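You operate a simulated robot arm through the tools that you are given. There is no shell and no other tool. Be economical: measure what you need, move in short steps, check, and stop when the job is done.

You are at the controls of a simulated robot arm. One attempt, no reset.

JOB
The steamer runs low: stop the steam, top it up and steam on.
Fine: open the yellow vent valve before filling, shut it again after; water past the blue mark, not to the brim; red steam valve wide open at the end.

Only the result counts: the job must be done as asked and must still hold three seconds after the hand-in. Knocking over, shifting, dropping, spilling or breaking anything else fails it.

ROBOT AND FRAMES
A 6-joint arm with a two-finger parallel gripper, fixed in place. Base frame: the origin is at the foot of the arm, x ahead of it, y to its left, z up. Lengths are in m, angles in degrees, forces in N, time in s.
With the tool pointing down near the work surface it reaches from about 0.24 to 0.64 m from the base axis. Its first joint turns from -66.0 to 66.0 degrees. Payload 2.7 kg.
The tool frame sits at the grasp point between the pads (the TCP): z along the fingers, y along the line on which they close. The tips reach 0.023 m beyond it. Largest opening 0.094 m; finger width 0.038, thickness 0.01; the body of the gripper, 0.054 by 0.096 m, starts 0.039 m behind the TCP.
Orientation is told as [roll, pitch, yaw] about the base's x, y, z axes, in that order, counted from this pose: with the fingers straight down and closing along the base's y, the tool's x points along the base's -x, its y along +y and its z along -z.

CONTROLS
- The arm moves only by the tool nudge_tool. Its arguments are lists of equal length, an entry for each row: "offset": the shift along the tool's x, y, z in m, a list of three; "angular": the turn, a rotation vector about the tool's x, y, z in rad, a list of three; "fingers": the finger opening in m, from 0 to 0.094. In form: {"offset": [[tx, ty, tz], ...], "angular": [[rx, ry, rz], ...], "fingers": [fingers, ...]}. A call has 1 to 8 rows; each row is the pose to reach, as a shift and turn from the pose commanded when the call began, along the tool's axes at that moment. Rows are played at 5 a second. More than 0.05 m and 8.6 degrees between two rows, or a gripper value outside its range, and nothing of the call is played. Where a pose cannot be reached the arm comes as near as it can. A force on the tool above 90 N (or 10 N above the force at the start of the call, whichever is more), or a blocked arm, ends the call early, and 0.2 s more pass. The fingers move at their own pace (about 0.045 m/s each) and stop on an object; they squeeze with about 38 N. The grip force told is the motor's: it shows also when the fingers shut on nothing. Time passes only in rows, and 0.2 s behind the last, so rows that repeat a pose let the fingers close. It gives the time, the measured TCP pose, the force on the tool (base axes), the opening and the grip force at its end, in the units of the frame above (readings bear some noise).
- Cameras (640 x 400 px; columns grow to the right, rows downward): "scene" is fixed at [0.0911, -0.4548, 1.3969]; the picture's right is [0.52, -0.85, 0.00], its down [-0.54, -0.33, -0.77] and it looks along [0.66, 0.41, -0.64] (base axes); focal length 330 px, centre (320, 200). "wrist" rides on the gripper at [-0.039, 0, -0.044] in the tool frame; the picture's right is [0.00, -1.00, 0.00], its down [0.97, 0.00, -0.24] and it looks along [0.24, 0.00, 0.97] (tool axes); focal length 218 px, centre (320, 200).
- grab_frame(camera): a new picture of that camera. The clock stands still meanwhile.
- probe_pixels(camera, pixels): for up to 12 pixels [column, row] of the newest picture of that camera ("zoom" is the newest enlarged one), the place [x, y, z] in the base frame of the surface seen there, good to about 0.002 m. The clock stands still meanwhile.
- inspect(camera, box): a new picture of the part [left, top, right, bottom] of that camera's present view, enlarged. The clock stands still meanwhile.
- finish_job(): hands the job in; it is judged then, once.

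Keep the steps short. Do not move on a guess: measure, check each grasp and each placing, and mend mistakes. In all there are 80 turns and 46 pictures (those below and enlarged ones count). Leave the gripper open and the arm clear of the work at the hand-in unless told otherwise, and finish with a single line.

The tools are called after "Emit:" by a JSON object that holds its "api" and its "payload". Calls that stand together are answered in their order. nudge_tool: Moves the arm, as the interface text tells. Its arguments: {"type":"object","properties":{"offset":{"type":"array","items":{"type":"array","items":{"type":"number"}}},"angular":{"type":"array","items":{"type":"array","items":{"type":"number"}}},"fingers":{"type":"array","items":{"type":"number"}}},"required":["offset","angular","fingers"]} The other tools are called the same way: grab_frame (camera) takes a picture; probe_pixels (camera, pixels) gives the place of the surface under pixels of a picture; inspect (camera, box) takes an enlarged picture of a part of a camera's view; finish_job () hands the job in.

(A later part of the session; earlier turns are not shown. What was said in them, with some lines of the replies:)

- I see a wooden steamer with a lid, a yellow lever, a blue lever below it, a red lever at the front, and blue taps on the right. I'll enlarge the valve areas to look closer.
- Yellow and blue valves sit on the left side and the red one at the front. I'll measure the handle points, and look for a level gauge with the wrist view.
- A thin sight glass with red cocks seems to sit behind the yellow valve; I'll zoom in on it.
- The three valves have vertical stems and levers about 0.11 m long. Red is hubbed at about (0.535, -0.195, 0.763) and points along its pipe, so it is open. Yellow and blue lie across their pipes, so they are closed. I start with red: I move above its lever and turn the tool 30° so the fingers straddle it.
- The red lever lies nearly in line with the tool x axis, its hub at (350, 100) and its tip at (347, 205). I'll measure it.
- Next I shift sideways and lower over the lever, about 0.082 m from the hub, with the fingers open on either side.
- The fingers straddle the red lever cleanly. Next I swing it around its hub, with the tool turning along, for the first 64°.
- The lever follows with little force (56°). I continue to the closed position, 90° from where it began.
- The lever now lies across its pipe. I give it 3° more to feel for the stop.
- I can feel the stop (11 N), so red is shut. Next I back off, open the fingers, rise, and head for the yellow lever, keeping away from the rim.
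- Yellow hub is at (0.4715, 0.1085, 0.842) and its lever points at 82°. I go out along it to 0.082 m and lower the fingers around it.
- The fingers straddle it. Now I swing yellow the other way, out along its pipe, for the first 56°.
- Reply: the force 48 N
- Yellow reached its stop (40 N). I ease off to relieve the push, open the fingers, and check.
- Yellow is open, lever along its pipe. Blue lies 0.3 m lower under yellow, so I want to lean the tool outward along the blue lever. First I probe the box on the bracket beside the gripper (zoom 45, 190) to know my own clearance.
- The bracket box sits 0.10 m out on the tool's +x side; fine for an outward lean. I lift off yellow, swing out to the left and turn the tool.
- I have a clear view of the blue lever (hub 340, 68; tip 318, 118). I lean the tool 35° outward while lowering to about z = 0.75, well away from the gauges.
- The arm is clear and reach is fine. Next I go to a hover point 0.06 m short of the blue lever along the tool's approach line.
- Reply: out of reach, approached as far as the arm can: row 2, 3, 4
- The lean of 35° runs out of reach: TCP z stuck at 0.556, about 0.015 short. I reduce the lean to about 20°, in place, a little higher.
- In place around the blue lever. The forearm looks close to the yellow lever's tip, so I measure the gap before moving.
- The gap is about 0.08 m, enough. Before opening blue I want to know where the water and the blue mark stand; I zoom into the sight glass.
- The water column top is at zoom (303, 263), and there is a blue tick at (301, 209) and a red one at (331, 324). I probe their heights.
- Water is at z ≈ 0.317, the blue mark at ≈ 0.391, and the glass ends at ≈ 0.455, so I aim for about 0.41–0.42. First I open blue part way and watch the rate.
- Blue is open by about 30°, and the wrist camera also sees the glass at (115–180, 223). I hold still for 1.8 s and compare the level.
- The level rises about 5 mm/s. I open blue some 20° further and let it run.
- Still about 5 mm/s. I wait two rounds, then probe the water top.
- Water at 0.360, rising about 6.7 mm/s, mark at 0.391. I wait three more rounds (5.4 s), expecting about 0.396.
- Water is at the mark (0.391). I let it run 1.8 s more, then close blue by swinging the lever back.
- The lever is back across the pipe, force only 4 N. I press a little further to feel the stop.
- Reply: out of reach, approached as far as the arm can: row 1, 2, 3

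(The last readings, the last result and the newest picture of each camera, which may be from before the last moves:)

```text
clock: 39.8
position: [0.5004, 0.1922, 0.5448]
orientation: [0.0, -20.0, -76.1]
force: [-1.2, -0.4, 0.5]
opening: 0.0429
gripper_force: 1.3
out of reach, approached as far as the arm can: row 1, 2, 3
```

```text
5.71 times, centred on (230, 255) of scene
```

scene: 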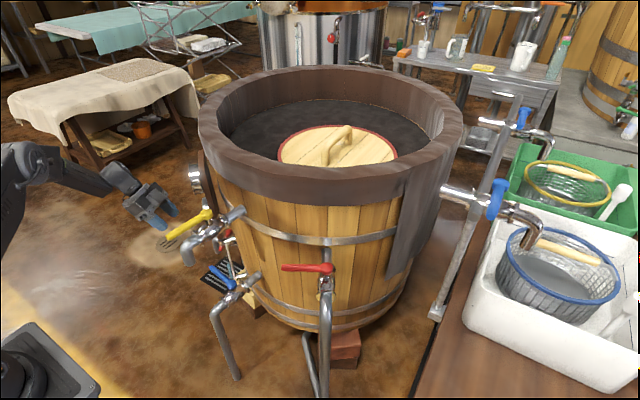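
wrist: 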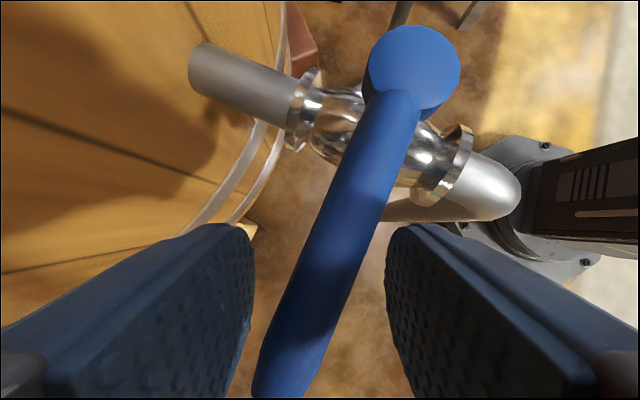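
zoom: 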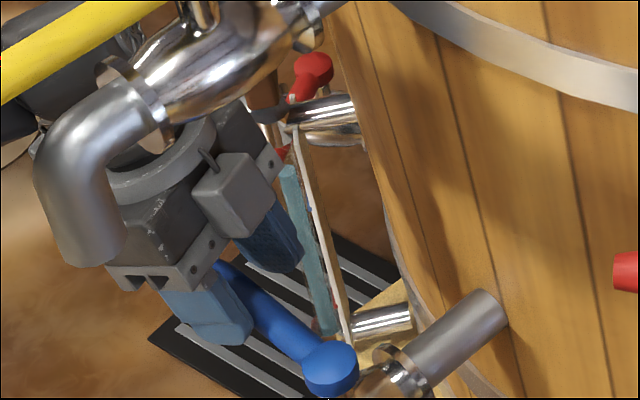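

Emit:
{"api": "probe_pixels", "payload": {"camera": "wrist", "pixels": [[414, 65], [280, 360], [350, 195], [395, 120], [310, 280]]}}

Emit:
{"api": "probe_pixels", "payload": {"camera": "zoom", "pixels": [[288, 170], [289, 175], [290, 182], [291, 190]]}}

```text
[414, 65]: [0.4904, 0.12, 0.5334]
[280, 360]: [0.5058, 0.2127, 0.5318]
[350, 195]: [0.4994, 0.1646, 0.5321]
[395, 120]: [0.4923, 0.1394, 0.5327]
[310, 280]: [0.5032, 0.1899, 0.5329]
```

```text
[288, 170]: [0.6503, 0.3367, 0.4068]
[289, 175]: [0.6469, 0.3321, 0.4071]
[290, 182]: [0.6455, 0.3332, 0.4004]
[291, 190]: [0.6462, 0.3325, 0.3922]
```

Blue's lever is at 80.6°, as it was when shut (82°), and water is about 0.408, past the mark at 0.391. I open the fingers and back out along the approach line, straightening the tool.

Emit:
{"api": "nudge_tool", "payload": {"offset": [[0, 0, 0], [0, 0, -0.04], [0, 0, -0.08], [0, -0.01, -0.125], [0, -0.02, -0.17], [0, -0.03, -0.215], [0, -0.04, -0.26], [0, -0.05, -0.305]], "angular": [[0, 0, 0], [0, 0, 0], [0, 0, 0], [0, 0, 0], [0, 0.09, 0], [0, 0.18, 0], [0, 0.27, 0], [0, 0.35, 0]], "fingers": [0.06, 0.06, 0.06, 0.06, 0.06, 0.06, 0.055, 0.05]}}

Emit:
{"api": "inspect", "payload": {"camera": "scene", "box": [185, 180, 275, 300]}}

```text
clock: 41.6
position: [0.4272, 0.285, 0.8299]
orientation: [0.1, 0.2, -77.9]
force: [-0.2, -0.1, 0.1]
opening: 0.0497
gripper_force: 0.0
```

```text
3.33 times, centred on (230, 240) of scene
```

zoom: 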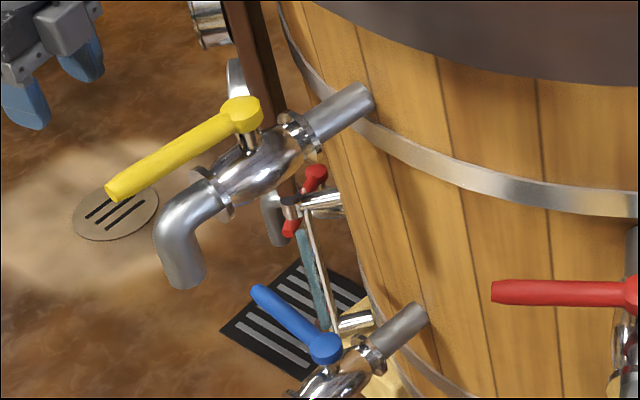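

Emit:
{"api": "probe_pixels", "payload": {"camera": "zoom", "pixels": [[301, 233], [302, 240], [258, 292], [325, 346], [115, 190], [242, 112], [180, 152]]}}

```text
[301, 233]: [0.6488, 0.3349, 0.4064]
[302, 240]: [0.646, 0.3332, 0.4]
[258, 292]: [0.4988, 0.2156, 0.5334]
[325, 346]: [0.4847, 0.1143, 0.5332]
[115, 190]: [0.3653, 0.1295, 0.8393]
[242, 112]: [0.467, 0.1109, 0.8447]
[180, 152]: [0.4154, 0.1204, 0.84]
```

Water holds at 0.408 with blue shut. Now I go back above the yellow lever (pointing at 170°), rising first.

Emit:
{"api": "nudge_tool", "payload": {"offset": [[0, 0, -0.045], [0, 0, -0.09], [-0.025, -0.012, -0.09], [-0.05, -0.024, -0.09], [-0.075, -0.036, -0.09], [-0.1, -0.048, -0.09], [-0.125, -0.059, -0.09], [-0.1504, -0.0711, -0.09]], "angular": [[0, 0, -0.147], [0, 0, -0.295], [0, 0, -0.442], [0, 0, -0.59], [0, 0, -0.737], [0, 0, -0.885], [0, 0, -1.032], [0, 0, -1.18]], "fingers": [0.05, 0.05, 0.05, 0.05, 0.05, 0.05, 0.05, 0.05]}}

Emit:
{"api": "nudge_tool", "payload": {"offset": [[0, 0, 0.035], [0, 0, 0.07], [0, 0, 0.07]], "angular": [[0, 0, 0], [0, 0, 0], [0, 0, 0]], "fingers": [0.05, 0.05, 0.05]}}

Emit:
{"api": "grab_frame", "payload": {"camera": "wrist"}}

```text
clock: 43.4
position: [0.3912, 0.1225, 0.9181]
orientation: [0.0, -0.1, -10.2]
force: [0.1, 0.9, 0.1]
opening: 0.0501
gripper_force: 0.1
```

```text
clock: 44.2
position: [0.3925, 0.1217, 0.8476]
orientation: [0.2, -0.1, -10.5]
force: [0.0, -0.3, 0.4]
opening: 0.0498
gripper_force: 0.0
```

```text
8 pictures are left
```

wrist: 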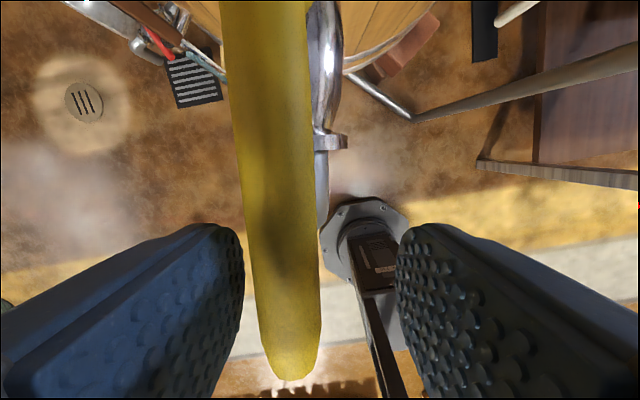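

The lever is between the fingers, a bit left of centre; I shift 7 mm, narrow the fingers and swing yellow back to closed.

Emit:
{"api": "nudge_tool", "payload": {"offset": [[0, 0.007, 0], [-0.0008, 0.0114, 0], [-0.0032, 0.0226, 0], [-0.0071, 0.0334, 0], [-0.0125, 0.0435, 0], [-0.0192, 0.0527, 0], [-0.0271, 0.0609, 0], [-0.0361, 0.068, 0]], "angular": [[0, 0, 0.05], [0, 0, 0.1396], [0, 0, 0.2793], [0, 0, 0.4189], [0, 0, 0.5585], [0, 0, 0.6981], [0, 0, 0.8378], [0, 0, 0.9774]], "fingers": [0.035, 0.03, 0.03, 0.03, 0.03, 0.03, 0.03, 0.03]}}

Emit:
{"api": "nudge_tool", "payload": {"offset": [[-0.0008, 0.0114, 0], [-0.0032, 0.0226, 0], [-0.0071, 0.0334, 0], [-0.0125, 0.0435, 0], [-0.0157, 0.0482, 0], [-0.0157, 0.0482, 0]], "angular": [[0, 0, 0.1396], [0, 0, 0.2793], [0, 0, 0.4189], [0, 0, 0.5585], [0, 0, 0.6283], [0, 0, 0.6283]], "fingers": [0.03, 0.03, 0.03, 0.03, 0.03, 0.03]}}

```text
clock: 46.0
position: [0.4396, 0.1834, 0.851]
orientation: [0.1, 0.0, -66.5]
force: [-2.7, 0.1, 0.1]
opening: 0.031
gripper_force: 1.0
```

```text
clock: 47.4
position: [0.4884, 0.188, 0.85]
orientation: [0.1, 0.1, -102.4]
force: [-5.6, 1.3, 0.4]
opening: 0.0324
gripper_force: 3.1
```

Yellow is near its closed position; I press a little more to feel the stop.

Emit:
{"api": "nudge_tool", "payload": {"offset": [[0, 0.003, 0], [0, 0.005, 0], [0, 0.005, 0]], "angular": [[0, 0, 0.02], [0, 0, 0.03], [0, 0, 0.03]], "fingers": [0.03, 0.03, 0.03]}}

```text
clock: 48.2
position: [0.4931, 0.1868, 0.852]
orientation: [-0.1, 0.0, -104.1]
force: [-25.0, 3.4, 9.7]
opening: 0.0411
gripper_force: 12.9
```

The stop is felt (25 N): yellow is shut. I release, lift and travel back toward the red lever.

Emit:
{"api": "nudge_tool", "payload": {"offset": [[0, -0.008, 0], [0, -0.008, -0.045], [-0.0363, -0.0218, -0.07], [-0.0788, -0.0267, -0.08], [-0.1224, -0.0158, -0.08], [-0.1661, -0.0049, -0.08], [-0.2097, 0.006, -0.08], [-0.2534, 0.0169, -0.08]], "angular": [[0, 0, -0.04], [0, 0, -0.04], [0, 0, -0.15], [0, 0, -0.28], [0, 0, -0.41], [0, 0, -0.54], [0, 0, -0.67], [0, 0, -0.8]], "fingers": [0.05, 0.05, 0.05, 0.05, 0.05, 0.05, 0.05, 0.05]}}

Emit:
{"api": "inspect", "payload": {"camera": "scene", "box": [150, 150, 350, 310]}}

```text
clock: 50.0
position: [0.4478, -0.0645, 0.9315]
orientation: [0.2, 0.0, -58.2]
force: [0.0, -1.0, 0.9]
opening: 0.05
gripper_force: 0.0
```

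```text
2.50 times, centred on (250, 230) of scene
```

zoom: 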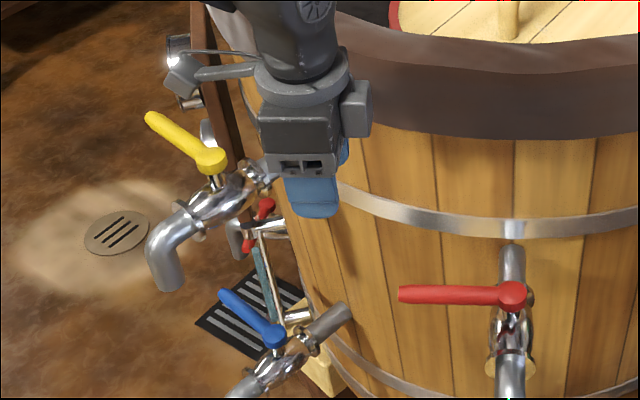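

Emit:
{"api": "probe_pixels", "payload": {"camera": "zoom", "pixels": [[405, 293], [512, 295], [450, 294], [150, 118], [210, 158], [258, 254]]}}

```text
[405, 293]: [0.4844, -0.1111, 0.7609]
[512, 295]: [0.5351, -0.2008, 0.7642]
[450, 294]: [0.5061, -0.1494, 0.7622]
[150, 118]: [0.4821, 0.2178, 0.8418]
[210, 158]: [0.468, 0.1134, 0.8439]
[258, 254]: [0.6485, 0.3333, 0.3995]
```

Yellow points at 82° again, shut. Red's lever points at 119.5°; I lower around it at 0.082 m from the hub.

Emit:
{"api": "nudge_tool", "payload": {"offset": [[-0.03, 0.0088, 0.03], [-0.06, 0.0088, 0.06], [-0.0785, 0.0088, 0.09], [-0.0785, 0.0088, 0.13], [-0.0785, 0.0088, 0.163], [-0.0785, 0.0088, 0.163]], "angular": [[0, 0, 0.02], [0, 0, 0.04], [0, 0, 0.04], [0, 0, 0.04], [0, 0, 0.04], [0, 0, 0.04]], "fingers": [0.05, 0.05, 0.05, 0.05, 0.05, 0.05]}}

Emit:
{"api": "grab_frame", "payload": {"camera": "wrist"}}

```text
clock: 51.4
position: [0.4969, -0.1247, 0.7677]
orientation: [0.2, 0.0, -60.5]
force: [-0.1, -0.8, -0.2]
opening: 0.0499
gripper_force: 0.1
```

```text
6 pictures are left
```

wrist: 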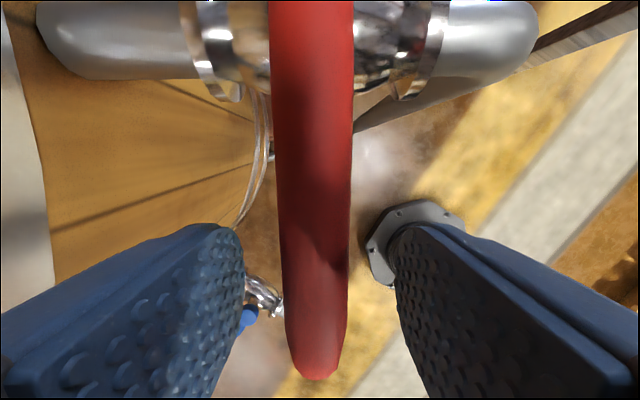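

Straddled. Now I swing red counter-clockwise back along its pipe, fully open.

Emit:
{"api": "nudge_tool", "payload": {"offset": [[0, 0, 0], [-0.0008, -0.0114, 0], [-0.0032, -0.0226, 0], [-0.0071, -0.0334, 0], [-0.0125, -0.0435, 0], [-0.0192, -0.0527, 0], [-0.0271, -0.0609, 0], [-0.0361, -0.068, 0]], "angular": [[0, 0, 0], [0, 0, -0.1396], [0, 0, -0.2793], [0, 0, -0.4189], [0, 0, -0.5585], [0, 0, -0.6981], [0, 0, -0.8378], [0, 0, -0.9774]], "fingers": [0.03, 0.03, 0.03, 0.03, 0.03, 0.03, 0.03, 0.03]}}

Emit:
{"api": "nudge_tool", "payload": {"offset": [[-0.0008, -0.0114, 0], [-0.0032, -0.0226, 0], [-0.0071, -0.0334, 0], [-0.0125, -0.0435, 0], [-0.0157, -0.0482, 0], [-0.0157, -0.0482, 0]], "angular": [[0, 0, -0.1396], [0, 0, -0.2793], [0, 0, -0.4189], [0, 0, -0.5585], [0, 0, -0.6283], [0, 0, -0.6283]], "fingers": [0.03, 0.03, 0.03, 0.03, 0.03, 0.03]}}

```text
clock: 53.2
position: [0.4566, -0.1901, 0.7644]
orientation: [0.1, -0.2, -4.5]
force: [1.0, 1.4, -1.6]
opening: 0.031
gripper_force: 1.2
```

```text
clock: 54.6
position: [0.468, -0.2407, 0.7672]
orientation: [0.0, -0.3, 31.6]
force: [-0.6, 0.1, 0.5]
opening: 0.0304
gripper_force: 0.4
```

Red lags the tool by a few degrees, with no stop felt yet; I push 5–6° more.

Emit:
{"api": "nudge_tool", "payload": {"offset": [[-0.0001, -0.004, 0], [-0.0003, -0.008, 0], [-0.0003, -0.008, 0]], "angular": [[0, 0, -0.049], [0, 0, -0.098], [0, 0, -0.098]], "fingers": [0.03, 0.03, 0.03]}}

```text
clock: 55.4
position: [0.4728, -0.2449, 0.7663]
orientation: [0.2, -0.2, 37.1]
force: [-7.5, 18.3, 13.7]
opening: 0.0386
gripper_force: 10.2
```

Stop felt (about 20 N): red is wide open. I back off, open the fingers and lift clear.

Emit:
{"api": "nudge_tool", "payload": {"offset": [[0, 0.009, 0], [0, 0.009, 0], [0, 0.009, -0.045], [0, 0.009, -0.09], [0, 0.009, -0.135], [0.04, 0.009, -0.16], [0.08, 0.009, -0.18], [0.1, 0.009, -0.2]], "angular": [[0, 0, 0.09], [0, 0, 0.09], [0, 0, 0.09], [0, 0, 0.09], [0, 0, 0.09], [0, 0, 0.09], [0, 0, 0.09], [0, 0, 0.09]], "fingers": [0.05, 0.06, 0.06, 0.07, 0.08, 0.09, 0.09, 0.09]}}

Emit:
{"api": "grab_frame", "payload": {"camera": "scene"}}

Emit:
{"api": "inspect", "payload": {"camera": "scene", "box": [170, 180, 350, 320]}}

```text
clock: 57.2
position: [0.3856, -0.3007, 0.9643]
orientation: [-0.1, -0.2, 31.9]
force: [0.3, -0.1, -0.5]
opening: 0.0899
gripper_force: 0.0
```

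```text
5 pictures are left
```

scene: 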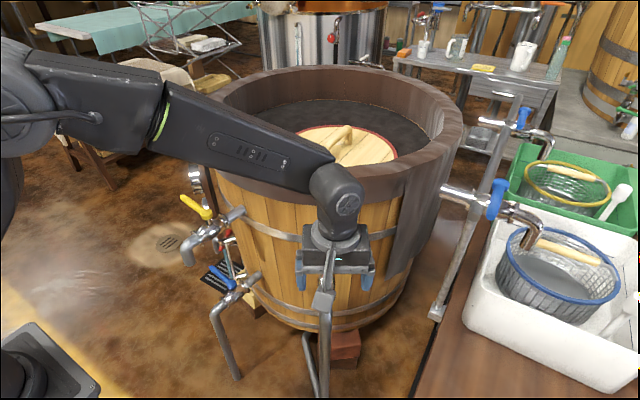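

```text
2.86 times, centred on (260, 250) of scene
```

zoom: 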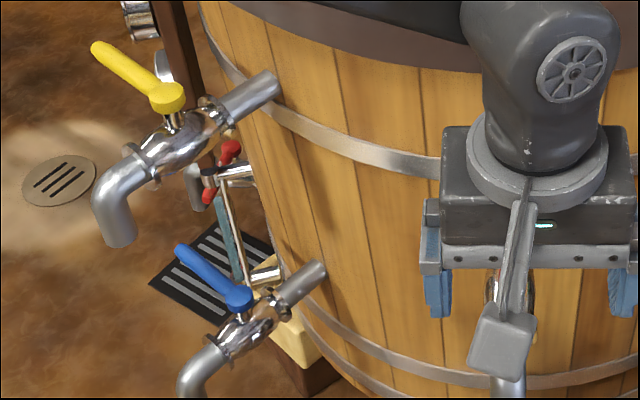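

Yellow and blue are shut and the water holds. The arm hides red, so I check it with the wrist camera, and check the water top.

Emit:
{"api": "grab_frame", "payload": {"camera": "wrist"}}

Emit:
{"api": "probe_pixels", "payload": {"camera": "zoom", "pixels": [[220, 202], [222, 212], [180, 252], [238, 298], [97, 48], [167, 95]]}}

```text
3 pictures are left
```

wrist: 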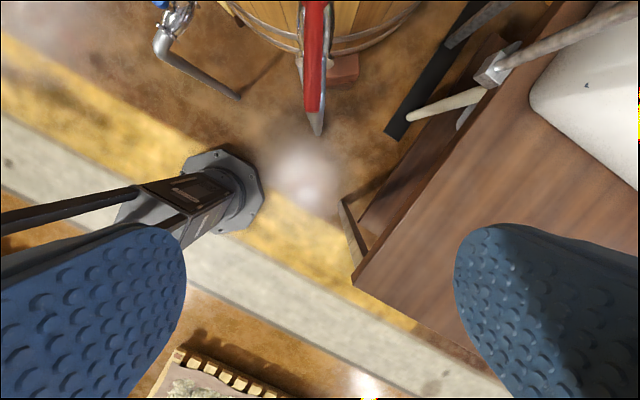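

```text
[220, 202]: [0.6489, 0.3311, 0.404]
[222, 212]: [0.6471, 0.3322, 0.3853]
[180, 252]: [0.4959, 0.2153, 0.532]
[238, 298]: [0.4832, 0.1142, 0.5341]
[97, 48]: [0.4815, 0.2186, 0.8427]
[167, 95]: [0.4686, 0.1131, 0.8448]
```

Emit:
{"api": "probe_pixels", "payload": {"camera": "wrist", "pixels": [[313, 105], [314, 60], [315, 10]]}}

Emit:
{"api": "inspect", "payload": {"camera": "scene", "box": [205, 220, 255, 290]}}

```text
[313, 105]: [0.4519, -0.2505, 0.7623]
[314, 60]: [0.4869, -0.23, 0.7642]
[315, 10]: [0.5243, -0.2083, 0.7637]
```

```text
5.71 times, centred on (230, 255) of scene
```

zoom: 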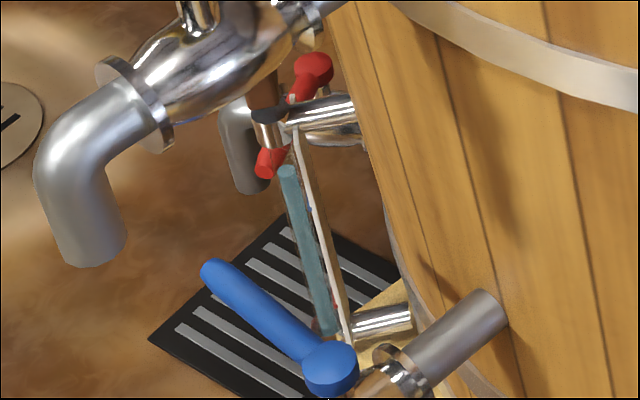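

Red lies along its pipe at 210° as at the start, wide open. Blue and yellow match their shut positions. Water stands steady at about 0.408, above the mark at 0.391 and below the top of the glass. The gripper is open and clear, so I hand in.

Emit:
{"api": "finish_job", "payload": {}}

```text
The job is handed in.
```

The job is handed in: the steam was shut off, the steamer was filled past the blue mark with the vent open, water and vent valves were shut again, and the red steam valve is wide open.
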